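You operate a simulated robot arm through the tools that you are given. There is no shell and no other tool. Be economical: measure what you need, move in short steps, check, and stop when the job is done.

You run a simulated robot arm. Do the job below in one go: nothing can be reset, and whatever is moved stays where it is left.

JOB
Wind a noodle nest on the spool and stand it back in its holder.
Fine: seat it in the grey collar and turn the green knob to STOP.
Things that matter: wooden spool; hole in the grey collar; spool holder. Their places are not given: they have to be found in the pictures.

It is judged by the outcome, as a careful person would: the job done as asked, and still so three seconds after it is handed in. It fails if anything else is knocked over, pushed out of place, dropped, spilled or broken.

ROBOT AND FRAMES
A 7-joint arm with a two-finger parallel gripper, fixed in place. Base frame: the origin is at the foot of the arm, x ahead of it, y to its left, z up; the work surface is at about z = 807. Units: mm, degrees, N and s.
With the tool pointing down near the work surface it reaches from about 300 to 700 mm from the base axis. Its first joint turns from -66.0 to 66.0 degrees. Payload 1.57 kg.
The tool frame sits at the grasp point between the pads (the TCP): z along the fingers, y along the line on which they close. The tips reach 30 mm beyond it. Largest opening 110 mm; finger width 24, thickness 12; the body of the gripper, 48 by 112 mm, starts 78 mm behind the TCP.
Orientation is told as [roll, pitch, yaw] about the base's x, y, z axes, in that order, counted from this pose: with the fingers straight down and closing along the base's y, the tool's x points along the base's -x, its y along +y and its z along -z.

CONTROLS
- The arm moves only by the tool servo_tool. Its argument "moves" is a list of rows, each a list of 7 numbers: the shift along the tool's x, y, z in mm, then the turn, a rotation vector about the tool's x, y, z in degrees, then the closure, from 0 (fully open) to 1 (shut). In form: [[dx, dy, dz, wx, wy, wz, grip], ...]. A call has 1 to 8 rows; each row is the pose to reach, as a shift and turn from the pose commanded when the call began, along the tool's axes at that moment. Each row takes 0.2 s and may step no farther than 50 mm and 8.6 degrees from the row before; otherwise, or with a gripper value out of range, the whole call is refused. Where a pose cannot be reached the arm comes as near as it can. A force on the tool above 40 N (or 10 N above the force at the start of the call, whichever is more), or a blocked arm, ends the call early, and 0.2 s more pass. Each finger travels about 108 mm/s and halts on what it meets, pressing with about 27 N; the grip force reading is that of the motor and also rises with nothing between the fingers. The clock runs only during rows and for 0.2 s after the last one: add rows that repeat a pose to give the fingers time. It gives the time, the measured TCP pose, the force on the tool (base axes), the opening and the grip force at its end, in the units of the frame above (readings bear some noise).
- Cameras (640 x 400 px; columns grow to the right, rows downward): "scene" is fixed at [183.3, -413.2, 1398.2]; the picture's right is [0.55, -0.84, 0.00], its down [-0.53, -0.35, -0.77] and it looks along [0.65, 0.42, -0.64] (base axes); focal length 342 px, centre (320, 200). "wrist" rides on the gripper at [-36, 0, -80] in the tool frame; the picture's right is [0.00, -1.00, 0.00], its down [0.97, 0.00, -0.24] and it looks along [0.24, 0.00, 0.97] (tool axes); focal length 218 px, centre (320, 200).
- snapshot(camera): a new picture of that camera. No time passes.
- locate(camera, pixels): there is no depth. For up to 12 entries [column, row, z] of the newest picture of that camera ("zoom" is the newest enlarged one), the place [x, y] in the base frame at which the ray of that pixel passes the height z, good to about 3 mm. No time passes.
- inspect(camera, box): a new picture of the part [left, top, right, bottom] of that camera's present view, enlarged. No time passes.
- sign_off(): hands the job in; it is judged then, once.

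Keep the steps short. Do not move on a guess: measure, check each grasp and each placing, and mend mistakes. In all there are 80 turns and 54 pictures (those below and enlarged ones count). Leave the gripper open and the arm clear of the work at the hand-in unless told otherwise, and finish with a single line.

The tools are called by a JSON object that holds its "method" and its "body". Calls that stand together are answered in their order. servo_tool: Moves the arm, as the interface text tells. Its arguments: {"type":"object","properties":{"moves":{"type":"array","items":{"type":"array","items":{"type":"number"}}}},"required":["moves"]} The other tools are called the same way: snapshot (camera) takes a picture; locate (camera, pixels) gives the place at which the rays of pixels pass given heights; inspect (camera, box) takes an enlarged picture of a part of a camera's view; sign_off () hands the job in.

At the start:

```text
time_s: 0.0
ee_pos: [438.1, -194.9, 1162.7]
orientation: [0.0, 0.0, 0.0]
contact_force: [0.5, 0.0, -0.4]
opening: 110.0
grip_force: 0.0
```

scene: 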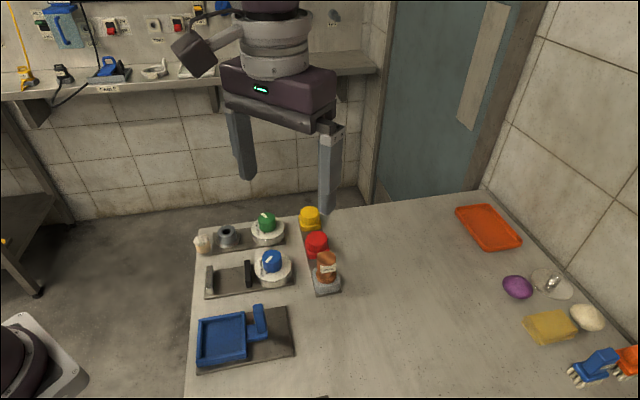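
wrist: 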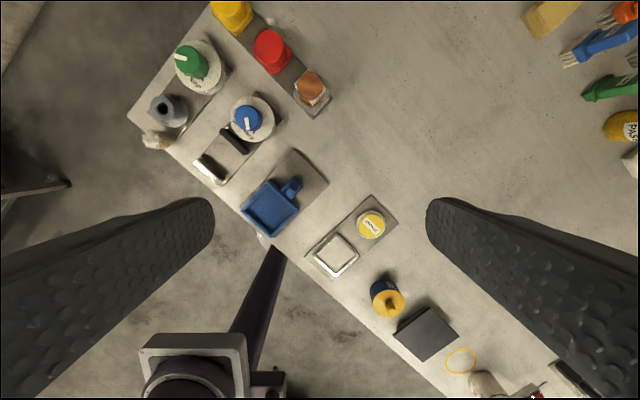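

I see a grey collar with a hole, beside a green knob, and a wooden-looking object in a grey holder at about (326,270). I'll enlarge both views.

{"method": "inspect", "body": {"camera": "scene", "box": [180, 190, 360, 310]}}

{"method": "inspect", "body": {"camera": "wrist", "box": [120, 0, 340, 160]}}

```text
3.33 times, centred on (270, 250) of scene
```

zoom: 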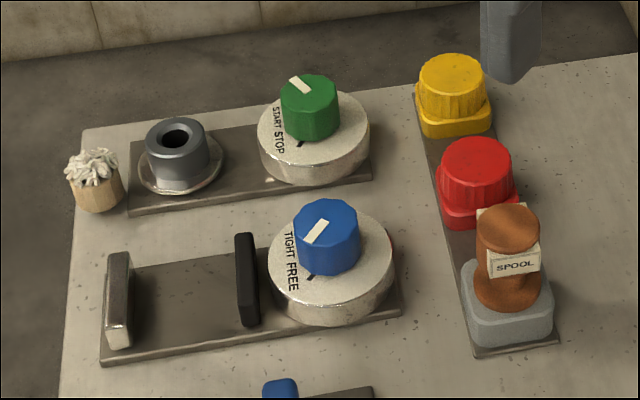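

```text
2.50 times, centred on (230, 80) of wrist
```

zoom: 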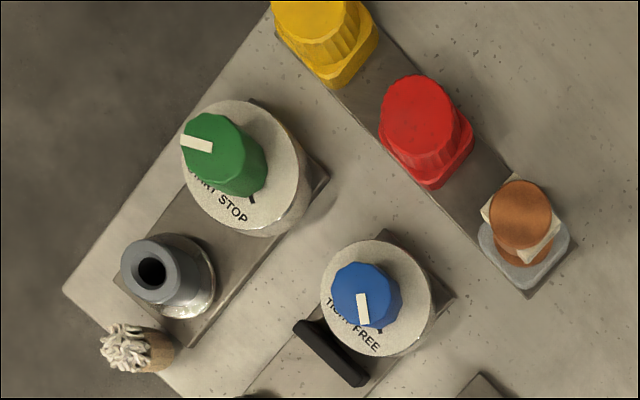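

Next I'll measure candidate places for the spool, collar and knob at a few heights.

{"method": "locate", "body": {"camera": "scene", "pixels": [[225.6, 231, 807], [225.6, 231, 850], [327, 257.5, 850], [327, 257.5, 890], [327, 285, 815], [266.4, 218.5, 850], [266.4, 235, 820]]}}

{"method": "locate", "body": {"camera": "wrist", "pixels": [[162, 107, 807], [162, 107, 850], [310, 84, 850], [310, 84, 890], [312, 97, 815], [192, 62, 850], [196, 66, 820]]}}

```text
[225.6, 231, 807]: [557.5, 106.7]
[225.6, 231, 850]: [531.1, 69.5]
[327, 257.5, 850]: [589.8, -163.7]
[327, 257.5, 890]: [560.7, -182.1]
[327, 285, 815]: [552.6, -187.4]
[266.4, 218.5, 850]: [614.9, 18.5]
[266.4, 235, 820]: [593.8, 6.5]
```

```text
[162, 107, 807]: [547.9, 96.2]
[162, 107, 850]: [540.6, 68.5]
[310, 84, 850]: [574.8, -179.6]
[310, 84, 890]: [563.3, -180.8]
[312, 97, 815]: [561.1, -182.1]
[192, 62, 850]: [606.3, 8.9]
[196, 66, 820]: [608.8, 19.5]
```

Cross-checking the two cameras gives collar ≈ (537, 75), spool ≈ (562, -181, top ~888) and knob ≈ (605, 10). I'll move above the middle, staying high, for a better look.

{"method": "servo_tool", "body": {"moves": [[-25, 25, 20, 0, 0, 0, 0], [-50, 50, 40, 0, 0, 0, 0], [-75, 75, 60, 0, 0, 0, 0], [-100, 105, 80, 0, 0, 0, 0], [-120, 145, 90, 0, 0, 0, 0], [-135, 185, 100, 0, 0, 0, 0], [-145, 205, 110, 0, 0, 0, 0], [-145, 205, 110, 0, 0, 0, 0]]}}

{"method": "snapshot", "body": {"camera": "wrist"}}

{"method": "inspect", "body": {"camera": "wrist", "box": [220, 80, 420, 205]}}

```text
time_s: 1.8
ee_pos: [581.9, 10.4, 1051.8]
orientation: [0.0, 0.0, 0.0]
contact_force: [0.2, 0.0, -0.5]
opening: 109.9
grip_force: 0.1
```

```text
49 pictures are left
```

wrist: 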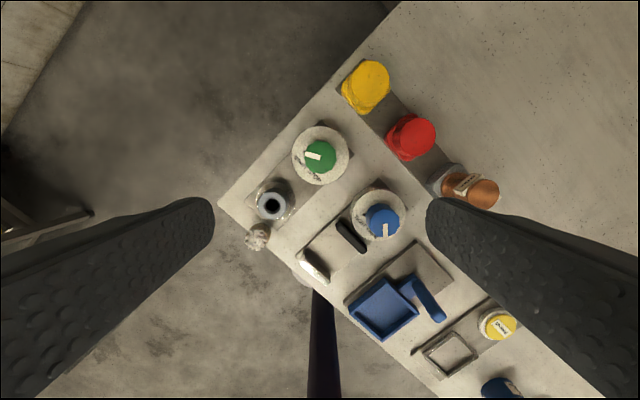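

```text
3.20 times, centred on (320, 142) of wrist
```

zoom: 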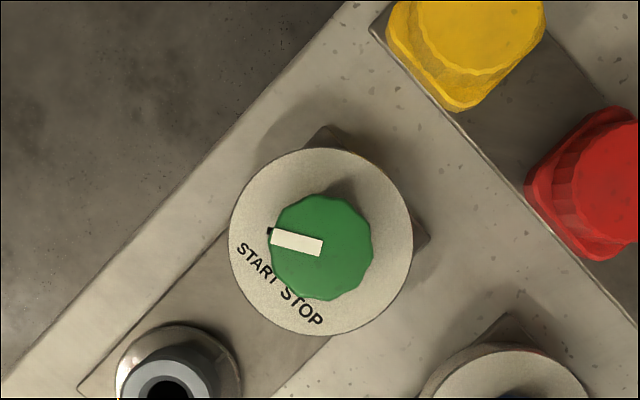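

The knob points at START (image left), and the STOP mark is about a quarter turn away. Now I'll go over the spool for a close look.

{"method": "servo_tool", "body": {"moves": [[5, -45, 5, 0, 0, 0, 0], [10, -90, 10, 0, 0, 0, 0], [15, -135, 20, 0, 0, 0, 0], [20, -170, 25, 0, 0, 0, 0], [20, -191, 30, 0, 0, 0, 0], [20, -191, 30, 0, 0, 0, 0]]}}

{"method": "inspect", "body": {"camera": "wrist", "box": [220, 40, 420, 240]}}

{"method": "snapshot", "body": {"camera": "wrist"}}

{"method": "inspect", "body": {"camera": "scene", "box": [290, 230, 354, 310]}}

```text
time_s: 3.2
ee_pos: [563.7, -184.1, 1021.8]
orientation: [0.0, 0.0, 0.0]
contact_force: [-0.4, -0.1, -0.2]
opening: 110.1
grip_force: 0.1
```

```text
2.00 times, centred on (320, 140) of wrist
```

zoom: 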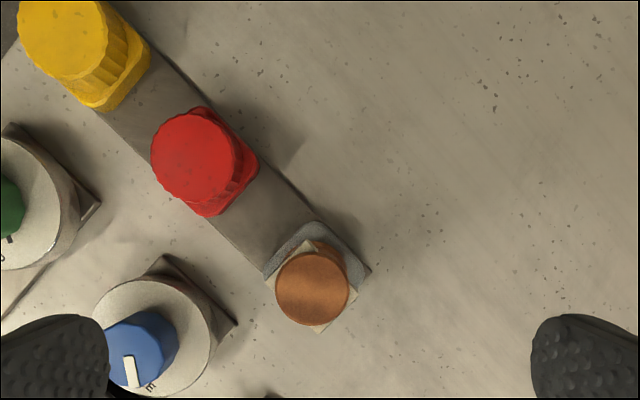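

```text
46 pictures are left
```

wrist: 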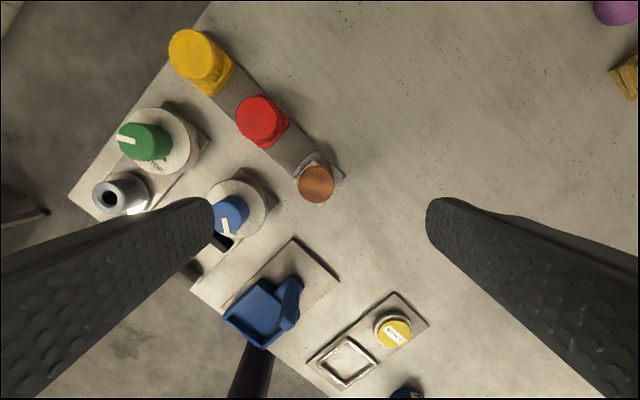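

```text
5.00 times, centred on (322, 270) of scene
```

zoom: 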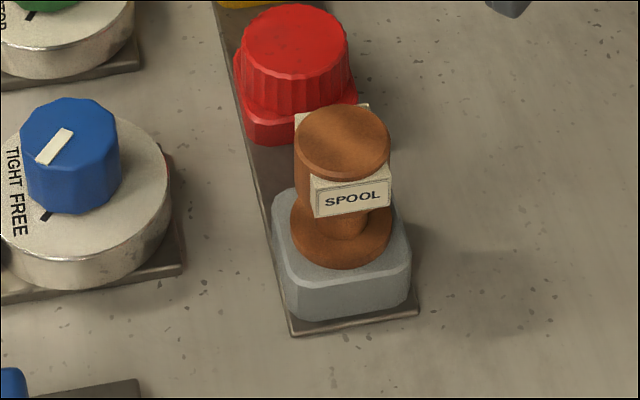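

I'll enlarge the spool more and triangulate it.

{"method": "inspect", "body": {"camera": "wrist", "box": [280, 140, 360, 220]}}

{"method": "locate", "body": {"camera": "wrist", "pixels": [[316, 184, 870], [316, 184, 880], [316, 184, 890], [316, 184, 900], [261, 119, 860], [298, 184, 880], [334, 184, 880]]}}

{"method": "locate", "body": {"camera": "scene", "pixels": [[326.6, 258, 870], [326.6, 258, 880], [326.6, 258, 890], [326.6, 258, 900], [317.3, 258, 880], [335.8, 258, 880], [326.2, 278, 840], [326.2, 278, 830], [326.2, 278, 850]]}}

```text
5.00 times, centred on (320, 180) of wrist
```

zoom: 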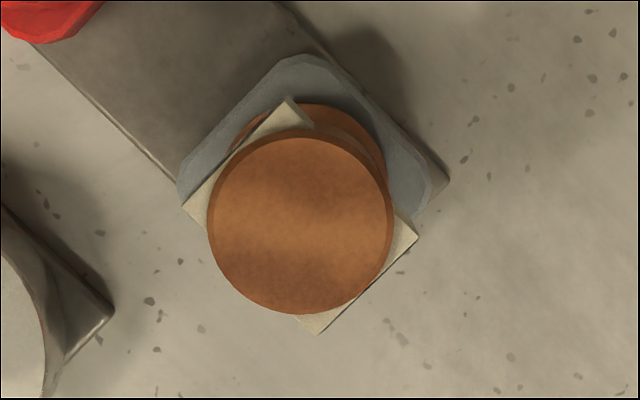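

```text
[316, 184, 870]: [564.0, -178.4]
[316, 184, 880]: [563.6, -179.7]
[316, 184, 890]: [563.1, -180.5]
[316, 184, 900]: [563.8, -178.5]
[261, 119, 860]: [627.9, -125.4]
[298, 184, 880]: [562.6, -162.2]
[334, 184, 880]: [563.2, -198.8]
```

```text
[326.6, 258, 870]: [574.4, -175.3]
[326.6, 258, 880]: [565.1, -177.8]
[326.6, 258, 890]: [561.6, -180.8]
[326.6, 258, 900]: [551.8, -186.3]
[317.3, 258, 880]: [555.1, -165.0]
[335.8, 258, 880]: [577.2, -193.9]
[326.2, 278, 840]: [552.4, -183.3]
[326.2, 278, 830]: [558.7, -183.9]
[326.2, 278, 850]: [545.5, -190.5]
```

Spool top is centred at ≈ (563, -180, z≈884), radius ~18, with two label plates facing along the row. So I'll grip across the row, yaw 45°, between the plates. Rotating over the spool with the fingers at about 75 mm and going down partway.

{"method": "servo_tool", "body": {"moves": [[0, 1, 5, 0, 0, -7.5, 0], [0, 2, 15, 0, 0, -15, 0.1], [0.5, 3, 25, 0, 0, -22.5, 0.2], [0.7, 4, 35, 0, 0, -30, 0.3], [0.7, 4, 45, 0, 0, -37.5, 0.32], [0.7, 4, 55, 0, 0, -45, 0.32], [0.7, 4, 55, 0, 0, -45, 0.32]]}}

{"method": "snapshot", "body": {"camera": "wrist"}}

```text
time_s: 4.8
ee_pos: [564.7, -177.0, 967.5]
orientation: [0.0, 0.0, 45.1]
contact_force: [0.2, 0.4, 0.0]
opening: 74.9
grip_force: 0.1
```

```text
43 pictures are left
```

wrist: 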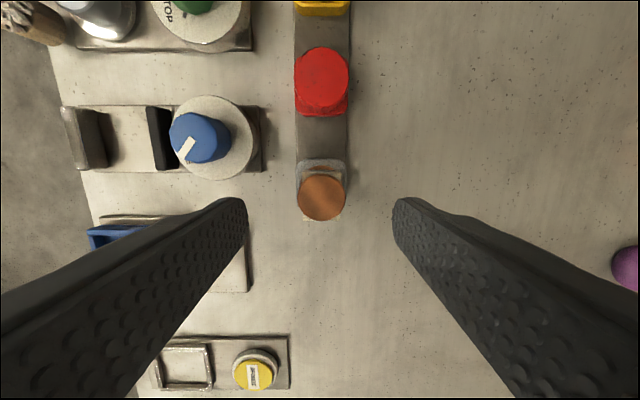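

The row now looks exactly upright in the picture. I'll refine the spool centre from this view.

{"method": "locate", "body": {"camera": "wrist", "pixels": [[321, 198, 884], [321, 198, 884], [321, 198, 880], [298, 198, 884], [344, 198, 884], [321, 80, 855]]}}

{"method": "inspect", "body": {"camera": "wrist", "box": [280, 140, 360, 220]}}

```text
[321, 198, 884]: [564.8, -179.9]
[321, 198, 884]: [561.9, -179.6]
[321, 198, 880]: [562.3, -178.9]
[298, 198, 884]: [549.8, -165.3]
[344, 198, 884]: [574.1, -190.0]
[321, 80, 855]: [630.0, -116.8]
```

```text
5.00 times, centred on (320, 180) of wrist
```

zoom: 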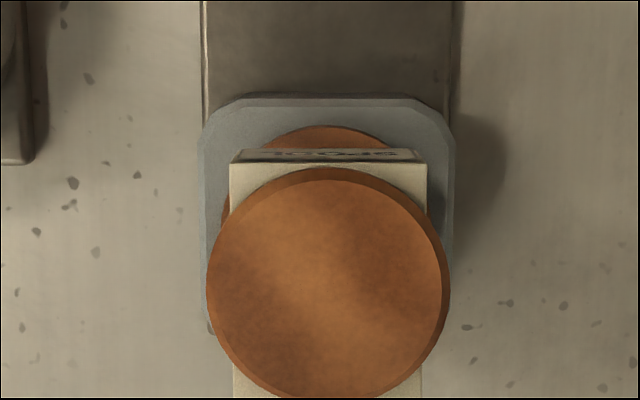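

There is a square label block under a wider top disc, so I'll close on the disc rim. Shifting about +3 mm in tool x and lowering in short steps to TCP z≈885 first.

{"method": "servo_tool", "body": {"moves": [[3, -0.5, 25, 0, 0, 0, 0.32], [3, -0.5, 50, 0, 0, 0, 0.32], [3, -0.5, 70, 0, 0, 0, 0.32], [3, -0.5, 85, 0, 0, 0, 0.32], [3, -0.5, 92, 0, 0, 0, 0.32], [3, -0.5, 92, 0, 0, 0, 0.32]]}}

{"method": "snapshot", "body": {"camera": "wrist"}}

{"method": "inspect", "body": {"camera": "scene", "box": [282, 220, 362, 300]}}

```text
time_s: 6.2
ee_pos: [560.9, -180.6, 875.5]
orientation: [0.0, 0.0, 45.0]
contact_force: [-0.6, -0.8, -0.3]
opening: 74.6
grip_force: 0.1
```

```text
41 pictures are left
```

wrist: 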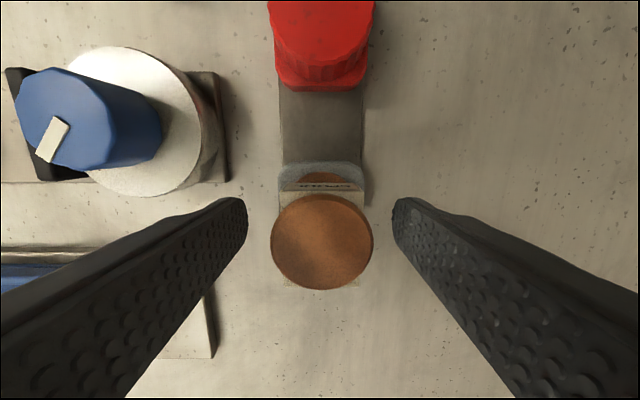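

```text
5.00 times, centred on (322, 260) of scene
```

zoom: 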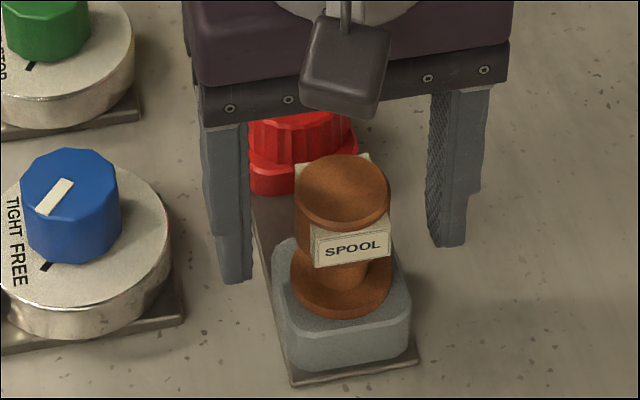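

Centred within 1–2 mm and the tips are clear of the lower flange. Closing on the disc.

{"method": "servo_tool", "body": {"moves": [[-1, 0, 1, 0, 0, 0, 0.5], [-1, 0, 1, 0, 0, 0, 0.7], [-1, 0, 1, 0, 0, 0, 0.7], [-1, 0, 1, 0, 0, 0, 0.7]]}}

{"method": "inspect", "body": {"camera": "scene", "box": [282, 220, 362, 300]}}

```text
time_s: 7.2
ee_pos: [561.7, -181.0, 875.1]
orientation: [0.0, 0.1, 45.0]
contact_force: [0.5, -0.5, 1.1]
opening: 37.0
grip_force: 26.8
```

```text
5.00 times, centred on (322, 260) of scene
```

zoom: 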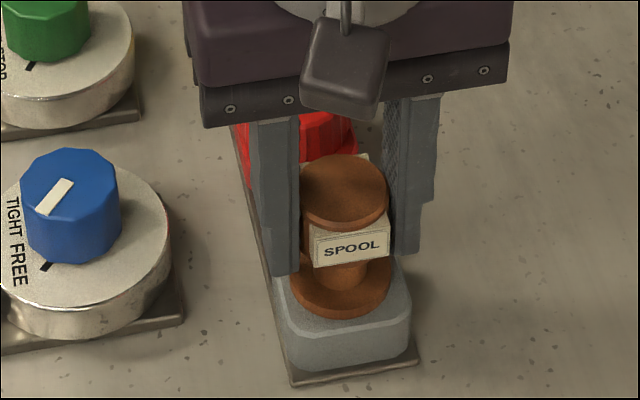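

Gripped: opening 37 mm, 27 N. The seated TCP pose to return to is ≈ (561.5, -180.5, 875). Lifting straight up.

{"method": "servo_tool", "body": {"moves": [[0, 0, -10, 0, 0, 0, 0.75], [0, 0, -25, 0, 0, 0, 0.75], [0, 0, -50, 0, 0, 0, 0.75], [0, 0, -85, 0, 0, 0, 0.75], [0, 0, -105, 0, 0, 0, 0.75], [0, 0, -105, 0, 0, 0, 0.75]]}}

{"method": "inspect", "body": {"camera": "scene", "box": [272, 160, 382, 300]}}

```text
time_s: 8.6
ee_pos: [562.3, -179.2, 979.2]
orientation: [-0.1, 0.0, 45.0]
contact_force: [0.2, -0.9, -1.8]
opening: 37.3
grip_force: 27.1
```

```text
2.86 times, centred on (327, 230) of scene
```

zoom: 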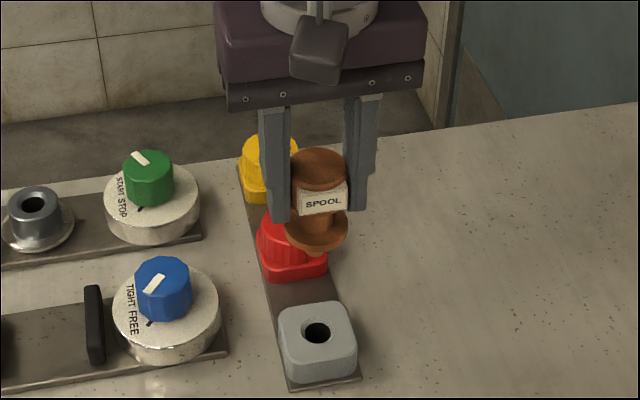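

The spool is lifted cleanly. It has a short peg that fits the hole, and weighs about 1.8 N. Carrying it high to a spot just short of the collar, so the wrist camera can see the collar.

{"method": "servo_tool", "body": {"moves": [[-8, 16, 0, 0, 0, 0, 0.75], [-24, 48, 0, 0, 0, 0, 0.75], [-42, 83, 0, 0, 0, 0, 0.75], [-60, 118, 0, 0, 0, 0, 0.75], [-78, 152, 0, 0, 0, 0, 0.75], [-94, 182, 0, 0, 0, 0, 0.75], [-102, 197, 0, 0, 0, 0, 0.75], [-102, 197, 0, 0, 0, 0, 0.75]]}}

{"method": "snapshot", "body": {"camera": "wrist"}}

{"method": "snapshot", "body": {"camera": "scene"}}

```text
time_s: 10.4
ee_pos: [496.3, 32.4, 979.9]
orientation: [0.0, 0.0, 45.0]
contact_force: [0.3, 0.1, -1.4]
opening: 36.9
grip_force: 26.7
```

```text
37 pictures are left
```

wrist: 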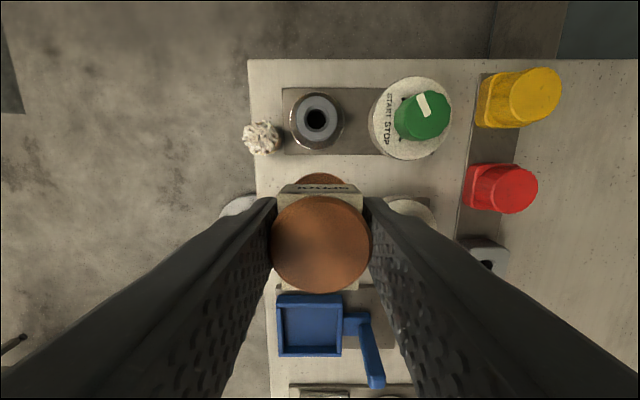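

```text
36 pictures are left
```

scene: 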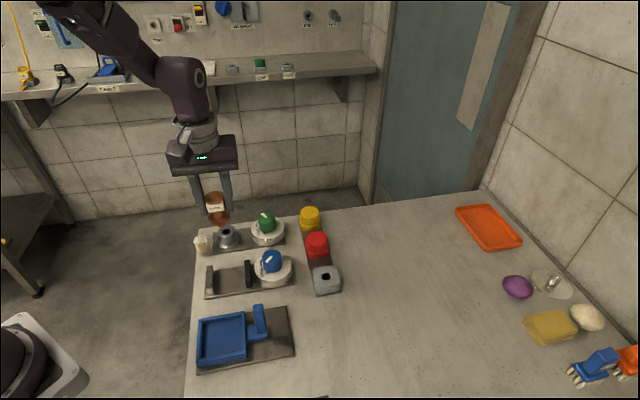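

{"method": "inspect", "body": {"camera": "wrist", "box": [240, 60, 480, 210]}}

{"method": "locate", "body": {"camera": "wrist", "pixels": [[316, 119, 840], [316, 119, 850], [316, 119, 830], [316, 119, 860], [421, 116, 860], [262, 136, 840], [295, 119, 845], [338, 119, 845], [419, 118, 807], [419, 118, 840]]}}

{"method": "inspect", "body": {"camera": "scene", "box": [186, 180, 298, 250]}}

```text
2.67 times, centred on (360, 135) of wrist
```

zoom: 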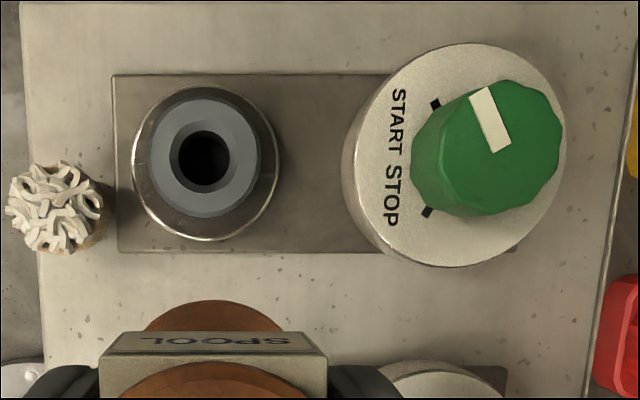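

```text
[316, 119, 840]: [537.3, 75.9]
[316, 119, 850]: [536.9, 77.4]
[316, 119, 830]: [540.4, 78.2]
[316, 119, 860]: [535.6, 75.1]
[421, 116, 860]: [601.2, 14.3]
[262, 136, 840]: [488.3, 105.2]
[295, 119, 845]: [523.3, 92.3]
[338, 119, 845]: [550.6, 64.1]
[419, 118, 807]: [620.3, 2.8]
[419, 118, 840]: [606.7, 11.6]
```

```text
5.71 times, centred on (242, 215) of scene
```

zoom: 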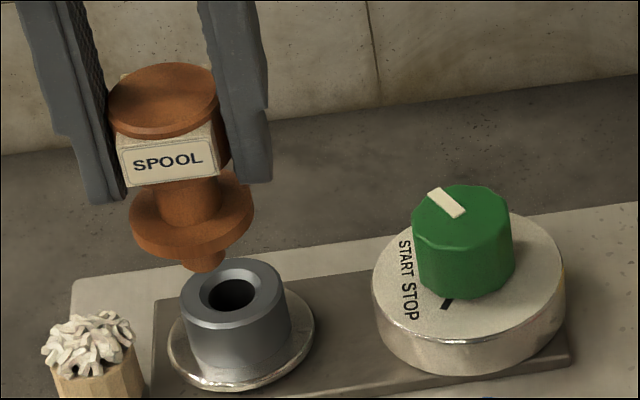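

The noodle pot sits beside the collar. The knob points at START, with the STOP mark about 120° counter-clockwise. To learn where the peg axis lies relative to the tool, I'll measure the now-empty holder hole against the grasp pose, along with the collar hole, at several heights.

{"method": "inspect", "body": {"camera": "scene", "box": [286, 240, 366, 300]}}

{"method": "locate", "body": {"camera": "scene", "pixels": [[226.4, 231.3, 835], [226.4, 231.3, 840], [226.4, 231.3, 840], [226.4, 231.3, 845], [326, 276.5, 820], [326, 276.5, 825], [326, 276.5, 830], [326, 276.5, 835]]}}

{"method": "locate", "body": {"camera": "wrist", "pixels": [[316.2, 119, 841], [316.2, 119, 841], [316.2, 119, 841], [488, 264, 825], [488, 264, 830], [488, 264, 835]]}}

```text
6.67 times, centred on (326, 270) of scene
```

zoom: 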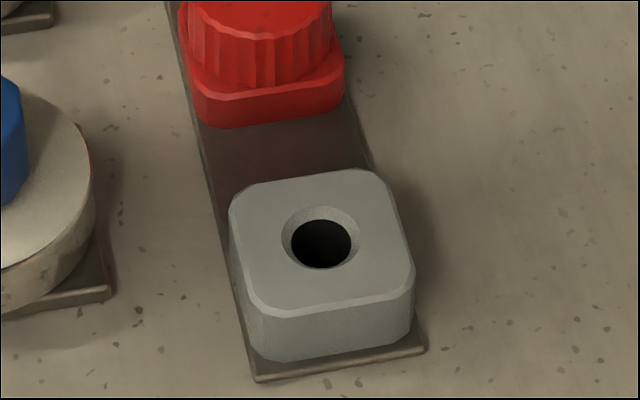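

```text
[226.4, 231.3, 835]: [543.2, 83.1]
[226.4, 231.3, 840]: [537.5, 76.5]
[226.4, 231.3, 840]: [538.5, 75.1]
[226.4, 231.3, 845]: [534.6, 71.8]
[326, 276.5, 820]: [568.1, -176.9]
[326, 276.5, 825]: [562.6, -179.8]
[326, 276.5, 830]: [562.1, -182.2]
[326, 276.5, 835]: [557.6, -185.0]
```

```text
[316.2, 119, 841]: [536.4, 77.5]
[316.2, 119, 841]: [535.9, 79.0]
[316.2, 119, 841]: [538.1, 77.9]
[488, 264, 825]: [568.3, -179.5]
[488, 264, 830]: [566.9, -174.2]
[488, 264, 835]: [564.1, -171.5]
```

Collar hole ≈ (537, 77), rim z ≈ 841; the holder rim is ≈ 826, so the seated TCP should be ≈ 890. Moving over the collar and down to TCP ≈ 918, with the peg still above the rim.

{"method": "servo_tool", "body": {"moves": [[-20, 1, 0, 0, 0, 0, 0.75], [-45, 2, 0, 0, 0, 0, 0.75], [-59.2, 3, 5, 0, 0, 0, 0.75], [-59.2, 3, 30, 0, 0, 0, 0.75], [-59.2, 3, 50, 0, 0, 0, 0.75], [-59.2, 3, 62, 0, 0, 0, 0.75], [-59.2, 3, 62, 0, 0, 0, 0.75]]}}

{"method": "inspect", "body": {"camera": "scene", "box": [186, 190, 266, 250]}}

{"method": "inspect", "body": {"camera": "wrist", "box": [220, 130, 420, 255]}}

```text
time_s: 12.0
ee_pos: [534.6, 75.6, 917.5]
orientation: [0.0, -0.1, 45.0]
contact_force: [-0.7, 0.1, -2.5]
opening: 37.0
grip_force: 26.8
```

```text
6.67 times, centred on (226, 220) of scene
```

zoom: 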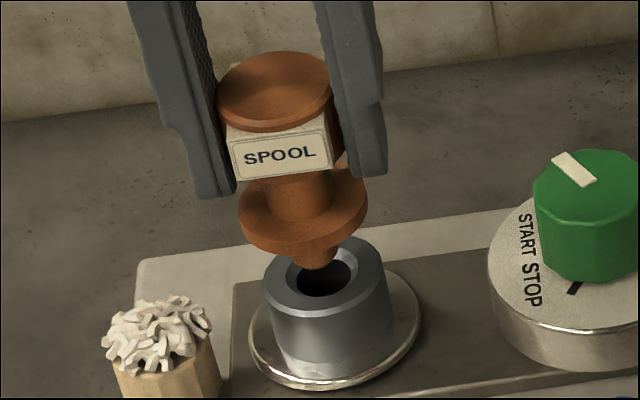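

```text
3.20 times, centred on (320, 192) of wrist
```

zoom: 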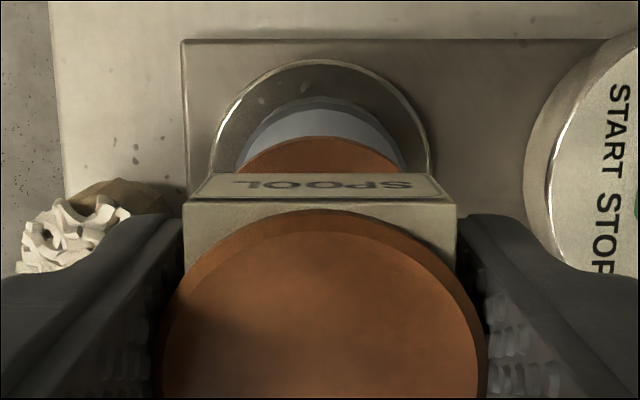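

The lateral (tool y) alignment looks good. Fore-aft estimates differ by a few mm, but they lean toward going a little farther along -x of the tool. I'll shift -2.5 mm, lower 8 mm and look at the peg against the hole.

{"method": "servo_tool", "body": {"moves": [[-2.5, -0.3, 0, 0, 0, 0, 0.75], [-2.5, -0.3, 5, 0, 0, 0, 0.75], [-2.5, -0.3, 8, 0, 0, 0, 0.75], [-2.5, -0.3, 8, 0, 0, 0, 0.75]]}}

{"method": "inspect", "body": {"camera": "scene", "box": [203, 205, 251, 245]}}

{"method": "inspect", "body": {"camera": "wrist", "box": [260, 130, 380, 205]}}

```text
time_s: 13.0
ee_pos: [535.7, 77.4, 908.9]
orientation: [0.1, 0.1, 45.0]
contact_force: [-0.2, 0.6, -1.1]
opening: 37.1
grip_force: 26.8
```

```text
10.00 times, centred on (227, 225) of scene
```

zoom: 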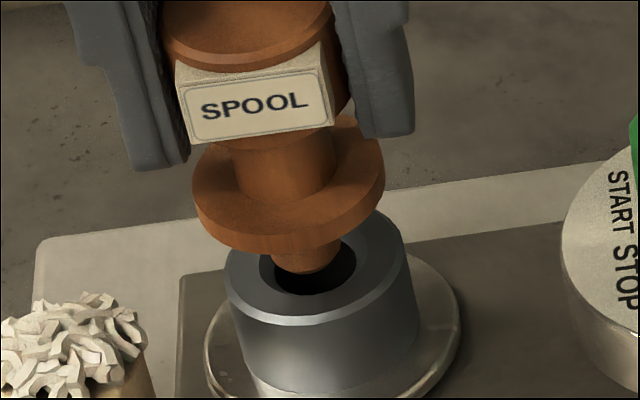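

```text
5.33 times, centred on (320, 168) of wrist
```

zoom: 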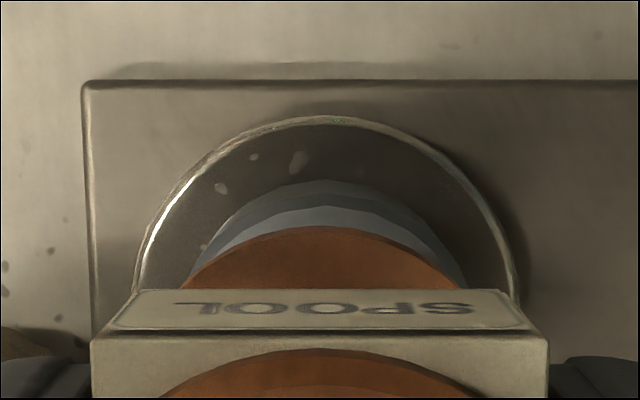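

The peg tip is almost in the hole mouth and needs ≈1.2 mm to the right (tool -y). Correcting that and going down 9 mm.

{"method": "servo_tool", "body": {"moves": [[0, -1.2, 0, 0, 0, 0, 0.75], [0, -1.2, 3, 0, 0, 0, 0.75], [0, -1.2, 6, 0, 0, 0, 0.75], [0, -1.2, 9, 0, 0, 0, 0.75], [0, -1.2, 9, 0, 0, 0, 0.75]]}}

{"method": "inspect", "body": {"camera": "scene", "box": [203, 205, 251, 245]}}

```text
time_s: 14.2
ee_pos: [538.1, 75.7, 899.5]
orientation: [0.0, 0.0, 45.1]
contact_force: [-0.8, -0.5, -1.4]
opening: 37.3
grip_force: 27.0
```

```text
10.00 times, centred on (227, 225) of scene
```

zoom: 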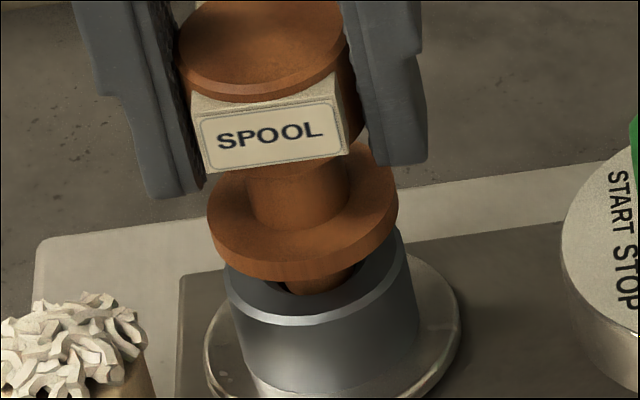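

The peg is entering the hole with no side force. Continuing down in 2 mm steps.

{"method": "servo_tool", "body": {"moves": [[0, 0, 2, 0, 0, 0, 0.75], [0, 0, 4, 0, 0, 0, 0.75], [0, 0, 6, 0, 0, 0, 0.75], [0, 0, 8, 0, 0, 0, 0.75], [0, 0, 8, 0, 0, 0, 0.75]]}}

{"method": "inspect", "body": {"camera": "scene", "box": [203, 205, 251, 245]}}

```text
time_s: 15.4
ee_pos: [536.6, 76.0, 892.4]
orientation: [0.0, 0.0, 45.0]
contact_force: [-0.7, 0.0, -0.8]
opening: 37.0
grip_force: 26.9
```

```text
10.00 times, centred on (227, 225) of scene
```

zoom: 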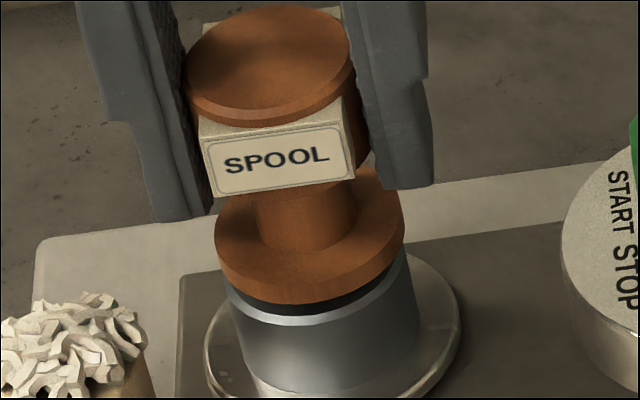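

It's still a few mm above the rim with no contact yet. Continuing in 1.5 mm steps.

{"method": "servo_tool", "body": {"moves": [[0, 0, 1.5, 0, 0, 0, 0.75], [0, 0, 3, 0, 0, 0, 0.75], [0, 0, 4, 0, 0, 0, 0.75], [0, 0, 4, 0, 0, 0, 0.75]]}}

{"method": "inspect", "body": {"camera": "scene", "box": [203, 205, 251, 245]}}

```text
time_s: 16.4
ee_pos: [537.0, 76.8, 888.6]
orientation: [0.0, 0.0, 45.0]
contact_force: [-0.8, 0.0, 0.2]
opening: 37.3
grip_force: 26.8
```

```text
10.00 times, centred on (227, 225) of scene
```

zoom: 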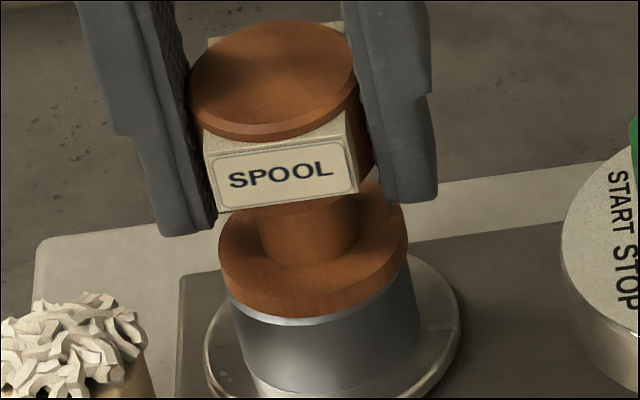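

It's almost flush and the weight reading is vanishing. A little more, in 0.5 mm steps.

{"method": "servo_tool", "body": {"moves": [[0, 0, 0.5, 0, 0, 0, 0.75], [0, 0, 1.0, 0, 0, 0, 0.75], [0, 0, 1.5, 0, 0, 0, 0.75]]}}

```text
time_s: 17.2
ee_pos: [537.7, 77.1, 885.6]
orientation: [0.0, 0.0, 44.9]
contact_force: [0.3, -0.4, -0.6]
opening: 37.0
grip_force: 27.2
```

{"method": "servo_tool", "body": {"moves": [[0, 0, 0.5, 0, 0, 0, 0.75], [0, 0, 1.0, 0, 0, 0, 0.75], [0, 0, 1.5, 0, 0, 0, 0.75], [0, 0, 1.5, 0, 0, 0, 0.75]]}}

{"method": "inspect", "body": {"camera": "scene", "box": [203, 205, 251, 245]}}

```text
time_s: 18.2
ee_pos: [538.6, 76.0, 885.0]
orientation: [0.1, 0.0, 45.0]
contact_force: [-9.1, -0.2, 21.1]
opening: 37.0
grip_force: 27.2
```

```text
10.00 times, centred on (227, 225) of scene
```

zoom: 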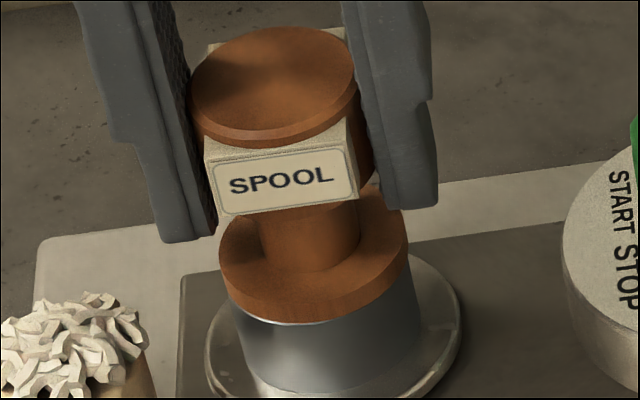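

Now there is 21 N of contact and the flange is flush with the collar: seated, TCP z ≈ 885.5. Relaxing by 0.8 mm, then opening to about 58 mm.

{"method": "servo_tool", "body": {"moves": [[0, 0, -0.8, 0, 0, 0, 0.75], [0, 0, -0.8, 0, 0, 0, 0.6], [0, 0, -0.8, 0, 0, 0, 0.5], [0, 0, -0.8, 0, 0, 0, 0.47], [0, 0, -0.8, 0, 0, 0, 0.47]]}}

{"method": "inspect", "body": {"camera": "scene", "box": [186, 190, 266, 250]}}

```text
time_s: 19.4
ee_pos: [537.7, 76.5, 886.1]
orientation: [-0.1, 0.1, 45.0]
contact_force: [-0.6, -0.3, -0.1]
opening: 58.3
grip_force: 0.0
```

```text
6.67 times, centred on (226, 220) of scene
```

zoom: 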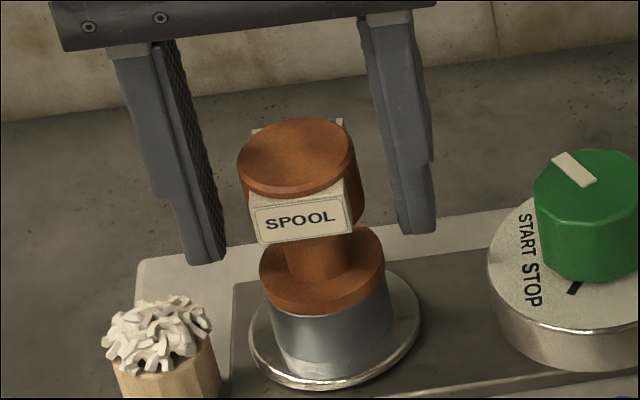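

Released, and it stands firm. Rising straight up, then moving along the row over the knob for a plan view.

{"method": "servo_tool", "body": {"moves": [[0, 0, -15, 0, 0, 0, 0.47], [0, 0, -45, 0, 0, 0, 0.47], [0, 0, -80, 0, 0, 0, 0.47], [0, -30, -100, 0, 0, 0, 0.4], [0, -70, -100, 0, 0, 0, 0.4], [0, -92, -100, 0, 0, 0, 0.4], [0, -92, -100, 0, 0, 0, 0.4]]}}

{"method": "snapshot", "body": {"camera": "wrist"}}

{"method": "inspect", "body": {"camera": "wrist", "box": [260, 130, 400, 240]}}

```text
time_s: 21.0
ee_pos: [603.2, 15.4, 983.9]
orientation: [-0.1, 0.0, 44.9]
contact_force: [0.6, 0.0, -0.6]
opening: 66.0
grip_force: 0.0
```

```text
23 pictures are left
```

wrist: 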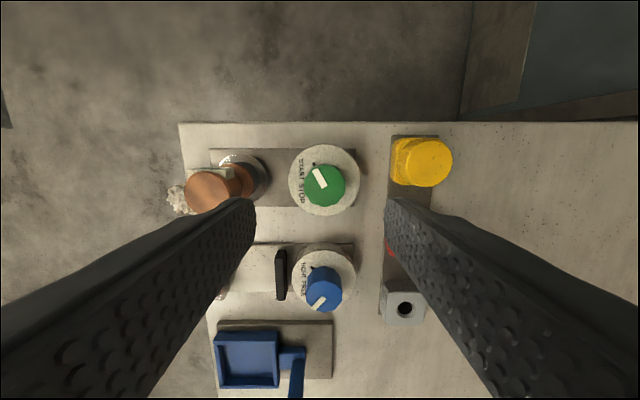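

```text
3.64 times, centred on (330, 185) of wrist
```

zoom: 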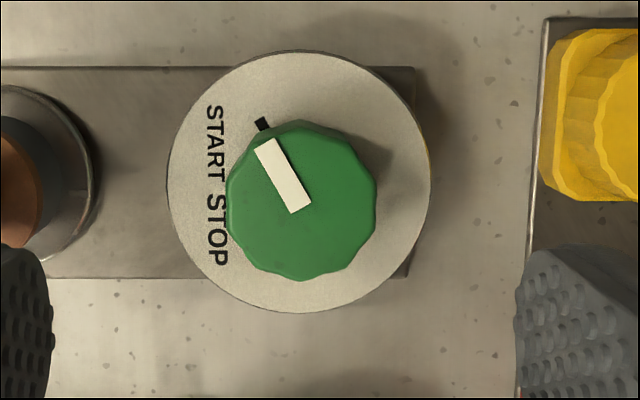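

The dial centre and knob top agree on the axis at tool offset (+0.4, -4.5). Knob top z≈865, dial top ≈825, knob about 38 mm wide. The turn needed is about 120° counter-clockwise. I'll pre-rotate to yaw -15° and centre over the knob while staying high.

{"method": "servo_tool", "body": {"moves": [[0.4, -2, 5, 0, 0, 7.5, 0.4], [0.4, -4.5, 10, 0, 0, 15, 0.4], [0.4, -4.5, 20, 0, 0, 22.5, 0.4], [0.4, -4.5, 30, 0, 0, 30, 0.4], [0.4, -4.5, 40, 0, 0, 37.5, 0.4], [0.4, -4.5, 50, 0, 0, 45, 0.4], [0.4, -4.5, 60, 0, 0, 52.5, 0.4], [0.4, -4.5, 60, 0, 0, 60, 0.4]]}}

{"method": "snapshot", "body": {"camera": "wrist"}}

```text
time_s: 22.8
ee_pos: [604.1, 10.1, 925.8]
orientation: [0.0, 0.0, -15.1]
contact_force: [-0.6, 0.2, 0.4]
opening: 65.8
grip_force: 0.1
```

```text
21 pictures are left
```

wrist: 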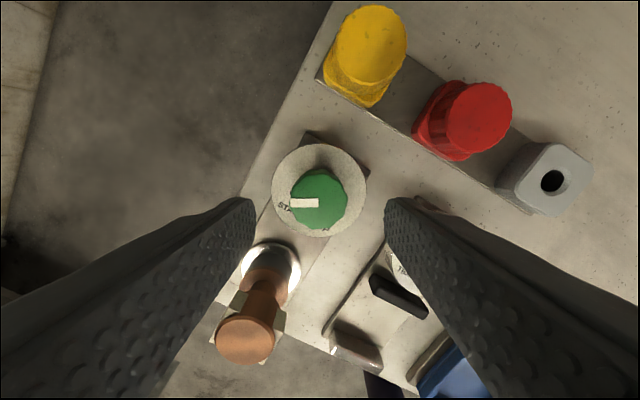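

The knob sits centred between the fingers. Descending to TCP z≈862, with the tips at ~832, just above the dial.

{"method": "servo_tool", "body": {"moves": [[0.6, 0.3, 20, 0, 0, 0, 0.4], [0.6, 0.3, 40, 0, 0, 0, 0.4], [0.6, 0.3, 55, 0, 0, 0, 0.4], [0.6, 0.3, 63, 0, 0, 0, 0.4], [0.6, 0.3, 63, 0, 0, 0, 0.4]]}}

{"method": "inspect", "body": {"camera": "scene", "box": [216, 180, 316, 255]}}

```text
time_s: 24.0
ee_pos: [606.3, 8.4, 863.1]
orientation: [0.0, 0.0, -15.1]
contact_force: [0.2, 0.8, 0.4]
opening: 66.1
grip_force: 0.1
```

```text
5.33 times, centred on (266, 218) of scene
```

zoom: 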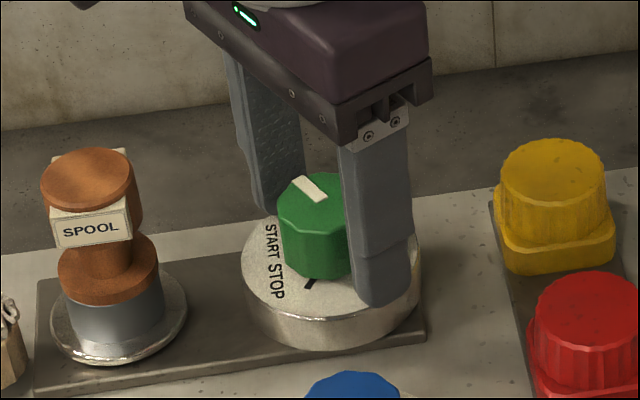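

Well placed around the knob. Closing on it.

{"method": "servo_tool", "body": {"moves": [[0, 0, 0, 0, 0, 0, 0.6], [0, 0, 0, 0, 0, 0, 0.75], [0, 0, 0, 0, 0, 0, 0.75]]}}

{"method": "snapshot", "body": {"camera": "wrist"}}

```text
time_s: 24.8
ee_pos: [604.9, 10.4, 861.8]
orientation: [0.1, 0.0, -14.9]
contact_force: [3.0, 11.7, -5.4]
opening: 39.2
grip_force: 44.5
```

```text
19 pictures are left
```

wrist: 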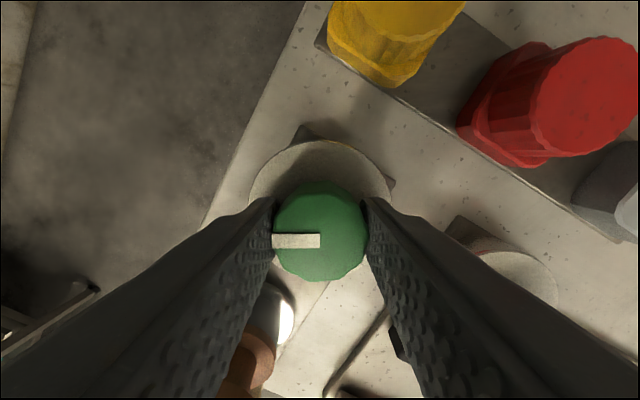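

Gripped at 39 mm. A side force of 12 N says the tool should yield ~0.8 mm in +y. Now turning counter-clockwise (tool wz negative), 60° first.

{"method": "servo_tool", "body": {"moves": [[0, 0.8, 0, 0, 0, -5, 0.75], [0, 0.8, 0, 0, 0, -13, 0.75], [0, 0.8, 0, 0, 0, -21, 0.75], [0, 0.8, 0, 0, 0, -29, 0.75], [0, 0.8, 0, 0, 0, -37, 0.75], [0, 0.8, 0, 0, 0, -45, 0.75], [0, 0.8, 0, 0, 0, -53, 0.75], [0, 0.8, 0, 0, 0, -60, 0.75]]}}

{"method": "snapshot", "body": {"camera": "wrist"}}

```text
time_s: 26.6
ee_pos: [603.9, 9.8, 863.2]
orientation: [0.0, 0.1, 45.0]
contact_force: [-6.0, 13.6, -0.8]
opening: 39.4
grip_force: 44.9
```

```text
18 pictures are left
```

wrist: 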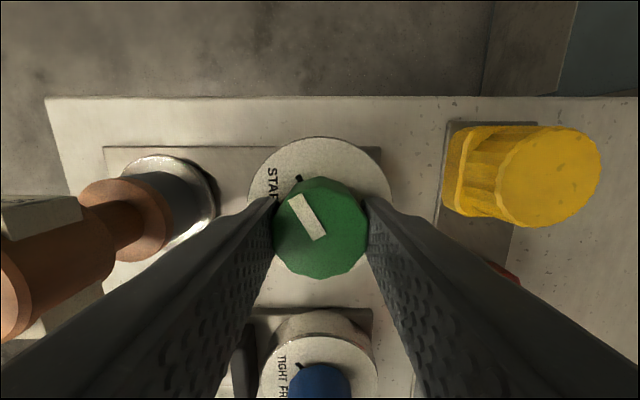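

The pointer still sits at START: the pads slipped around the knob. I'll open, rotate back, shift ≈1.2 mm toward +y to remove the side load, and retry slowly with a firmer closure.

{"method": "servo_tool", "body": {"moves": [[0, 0, 0, 0, 0, 0, 0.5], [-0.6, 1.1, 0, 0, 0, 8.5, 0.45], [-0.6, 1.1, 0, 0, 0, 17, 0.45], [-0.6, 1.1, 0, 0, 0, 25.5, 0.45], [-0.6, 1.1, 0, 0, 0, 34, 0.45], [-0.6, 1.1, 0, 0, 0, 42.5, 0.45], [-0.6, 1.1, 0, 0, 0, 51, 0.45], [-0.6, 1.1, 0, 0, 0, 59.5, 0.45]]}}

{"method": "servo_tool", "body": {"moves": [[0, 0, 0, 0, 0, 0, 0.6], [0, 0, 0, 0, 0, 0, 0.8], [0, 0, 0, 0, 0, 0, 1.0], [0, 0, 0, 0, 0, 0, 1.0]]}}

```text
time_s: 28.4
ee_pos: [604.4, 10.0, 863.6]
orientation: [0.0, 0.0, -14.6]
contact_force: [0.3, -0.2, 0.7]
opening: 60.7
grip_force: 0.0
```

```text
time_s: 29.4
ee_pos: [605.1, 11.2, 862.0]
orientation: [-0.1, 0.0, -14.5]
contact_force: [-0.2, 0.8, -0.8]
opening: 39.5
grip_force: 44.5
```

Now there's no side force, so it's centred, with 44.5 N grip. Turning counter-clockwise slowly, 24° in 3° rows, then looking.

{"method": "servo_tool", "body": {"moves": [[0, 0, 0, 0, 0, -3, 1], [0, 0, 0, 0, 0, -6, 1], [0, 0, 0, 0, 0, -9, 1], [0, 0, 0, 0, 0, -12, 1], [0, 0, 0, 0, 0, -15, 1], [0, 0, 0, 0, 0, -18, 1], [0, 0, 0, 0, 0, -21, 1], [0, 0, 0, 0, 0, -24, 1]]}}

{"method": "snapshot", "body": {"camera": "wrist"}}

```text
time_s: 31.2
ee_pos: [605.3, 10.6, 862.9]
orientation: [0.0, 0.0, 9.5]
contact_force: [-1.3, -3.1, 7.1]
opening: 38.9
grip_force: 44.6
```

```text
17 pictures are left
```

wrist: 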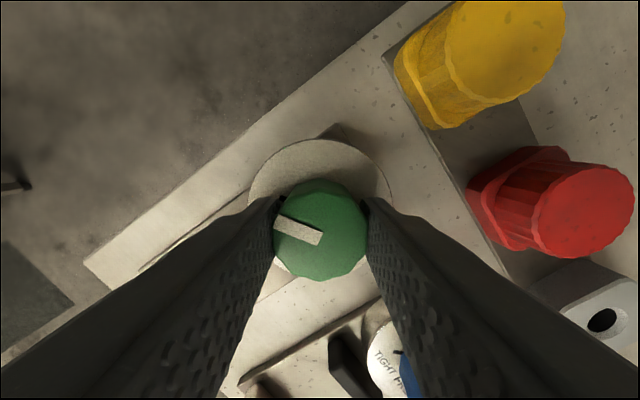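

The pointer turned in the image by exactly the tool's turn, so the knob stayed put: it resists counter-clockwise. A small clockwise test will show whether it follows that way.

{"method": "servo_tool", "body": {"moves": [[0, 0, 0, 0, 0, 3, 1], [0, 0, 0, 0, 0, 6, 1], [0, 0, 0, 0, 0, 9, 1], [0, 0, 0, 0, 0, 12, 1], [0, 0, 0, 0, 0, 16, 1], [0, 0, 0, 0, 0, 20, 1], [0, 0, 0, 0, 0, 24, 1]]}}

{"method": "inspect", "body": {"camera": "wrist", "box": [240, 130, 400, 290]}}

{"method": "inspect", "body": {"camera": "scene", "box": [226, 185, 306, 255]}}

```text
time_s: 32.8
ee_pos: [604.9, 11.0, 862.7]
orientation: [0.0, -0.2, -14.6]
contact_force: [6.0, -5.4, -3.3]
opening: 38.9
grip_force: 44.4
```

```text
2.50 times, centred on (320, 210) of wrist
```

zoom: 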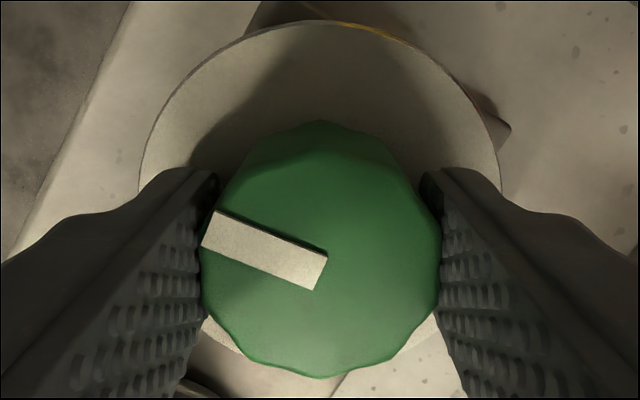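

```text
5.71 times, centred on (266, 220) of scene
```

zoom: 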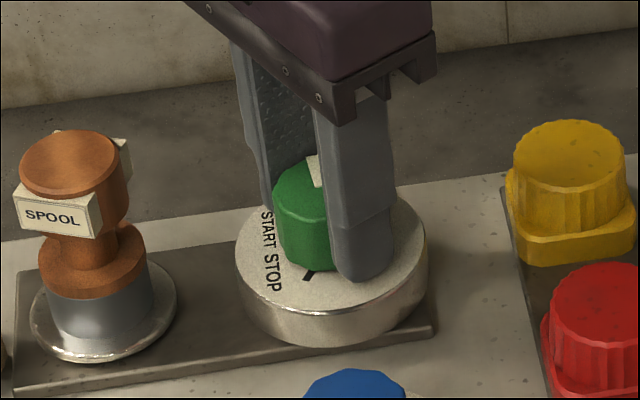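

Clockwise works: the knob followed ~24° and the spool turned with it, so it is being wound. The travel to STOP is therefore clockwise, ~240° in all. Continuing clockwise from here.

{"method": "servo_tool", "body": {"moves": [[0, 0, 0, 0, 0, 5, 1], [0, 0, 0, 0, 0, 11, 1], [0, 0, 0, 0, 0, 17, 1], [0, 0, 0, 0, 0, 23, 1], [0, 0, 0, 0, 0, 29, 1], [0, 0, 0, 0, 0, 35, 1], [0, 0, 0, 0, 0, 41, 1], [0, 0, 0, 0, 0, 47, 1]]}}

{"method": "inspect", "body": {"camera": "scene", "box": [186, 175, 306, 255]}}

```text
time_s: 34.6
ee_pos: [603.4, 10.1, 862.3]
orientation: [0.0, 0.0, -61.6]
contact_force: [2.8, -13.0, 10.7]
opening: 39.0
grip_force: 44.7
```

```text
5.00 times, centred on (246, 215) of scene
```

zoom: 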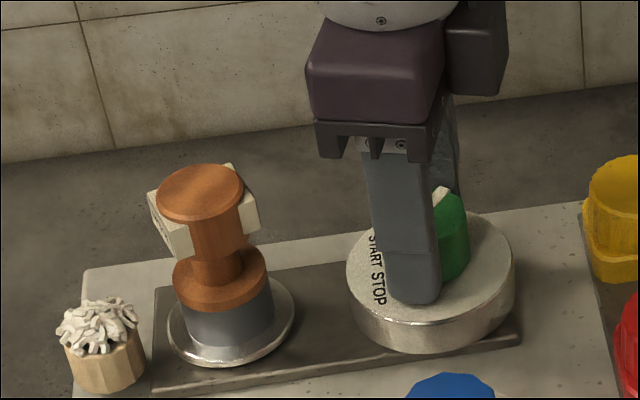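

It's following well (≈71° so far) and yaw -62° is reachable. Opening, rotating back by 120° while open, then regrasping.

{"method": "servo_tool", "body": {"moves": [[0, 0, 0, 0, 0, 0, 0.5], [0, 0, 0, 0, 0, 0, 0.45], [0, 0, 0, 0, 0, -8.5, 0.45], [0, 0, 0, 0, 0, -17, 0.45], [0, 0, 0, 0, 0, -25.5, 0.45], [0, 0, 0, 0, 0, -34, 0.45], [0, 0, 0, 0, 0, -42.5, 0.45], [0, 0, 0, 0, 0, -51, 0.45]]}}

{"method": "servo_tool", "body": {"moves": [[0, 0, 0, 0, 0, -8.5, 0.45], [0, 0, 0, 0, 0, -17, 0.45], [0, 0, 0, 0, 0, -25.5, 0.45], [0, 0, 0, 0, 0, -34, 0.45], [0, 0, 0, 0, 0, -42.5, 0.45], [0, 0, 0, 0, 0, -51, 0.45], [0, 0, 0, 0, 0, -59.5, 0.45], [0, 0, 0, 0, 0, -68, 0.45]]}}

{"method": "servo_tool", "body": {"moves": [[0, 0, 0, 0, 0, 0, 0.6], [0, 0, 0, 0, 0, 0, 0.8], [0, 0, 0, 0, 0, 0, 1.0], [0, 0, 0, 0, 0, 0, 1.0]]}}

{"method": "inspect", "body": {"camera": "wrist", "box": [240, 130, 400, 290]}}

```text
time_s: 36.4
ee_pos: [606.5, 11.7, 862.3]
orientation: [0.1, 0.0, -10.4]
contact_force: [0.2, 0.0, -1.1]
opening: 60.5
grip_force: 0.0
```

```text
time_s: 38.2
ee_pos: [606.3, 9.6, 863.9]
orientation: [0.1, -0.1, 57.5]
contact_force: [0.4, 0.8, -0.7]
opening: 60.6
grip_force: 0.1
```

```text
time_s: 39.2
ee_pos: [604.0, 9.9, 861.5]
orientation: [0.1, -0.1, 57.5]
contact_force: [-8.2, 2.7, 0.6]
opening: 39.4
grip_force: 44.8
```

```text
2.50 times, centred on (320, 210) of wrist
```

zoom: 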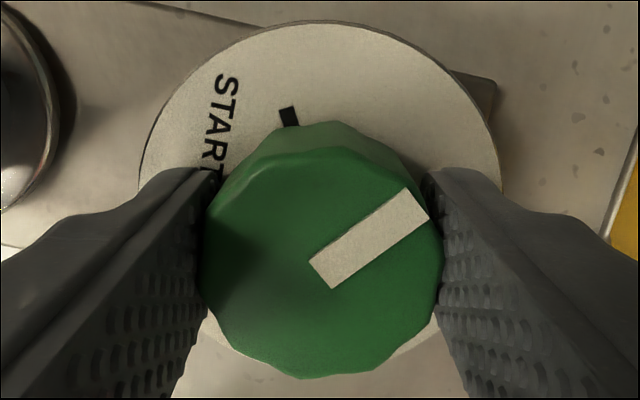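

The pointer has moved ~73° clockwise from START. Continuing clockwise 120° in two calls.

{"method": "servo_tool", "body": {"moves": [[0, 0, 0, 0, 0, 6, 1], [0, 0, 0, 0, 0, 13, 1], [0, 0, 0, 0, 0, 20, 1], [0, 0, 0, 0, 0, 27, 1], [0, 0, 0, 0, 0, 34, 1], [0, 0, 0, 0, 0, 41, 1], [0, 0, 0, 0, 0, 48, 1], [0, 0, 0, 0, 0, 55, 1]]}}

{"method": "servo_tool", "body": {"moves": [[0, 0, 0, 0, 0, 6, 1], [0, 0, 0, 0, 0, 13, 1], [0, 0, 0, 0, 0, 20, 1], [0, 0, 0, 0, 0, 27, 1], [0, 0, 0, 0, 0, 34, 1], [0, 0, 0, 0, 0, 41, 1], [0, 0, 0, 0, 0, 48, 1], [0, 0, 0, 0, 0, 55, 1]]}}

{"method": "snapshot", "body": {"camera": "wrist"}}

{"method": "inspect", "body": {"camera": "scene", "box": [186, 175, 306, 255]}}

```text
time_s: 41.0
ee_pos: [604.1, 10.3, 862.0]
orientation: [-0.1, 0.0, 2.3]
contact_force: [4.0, -7.6, -10.1]
opening: 39.3
grip_force: 44.4
```

```text
time_s: 42.8
ee_pos: [604.6, 10.0, 862.4]
orientation: [-0.1, -0.1, -52.5]
contact_force: [-2.4, -12.7, 4.4]
opening: 39.5
grip_force: 44.6
```

```text
12 pictures are left
```

wrist: 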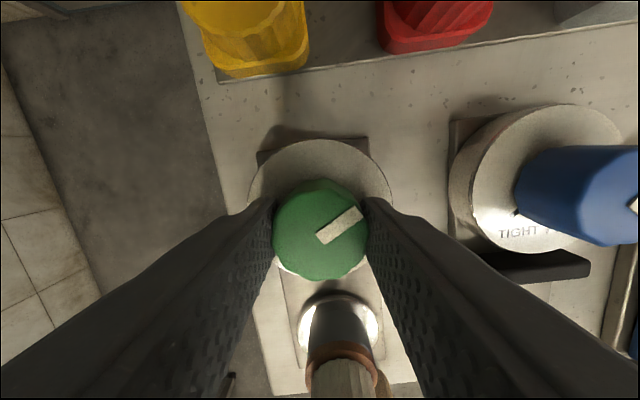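

```text
5.00 times, centred on (246, 215) of scene
```

zoom: 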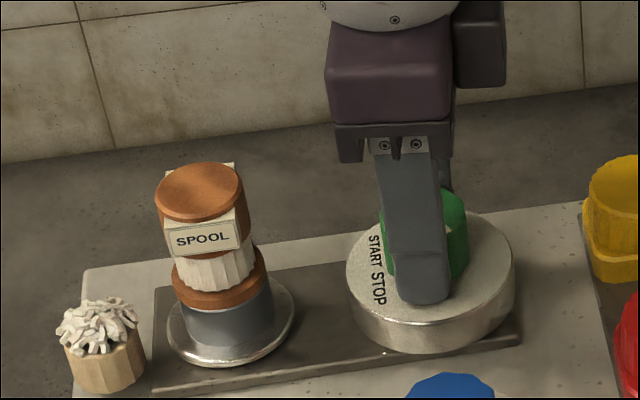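

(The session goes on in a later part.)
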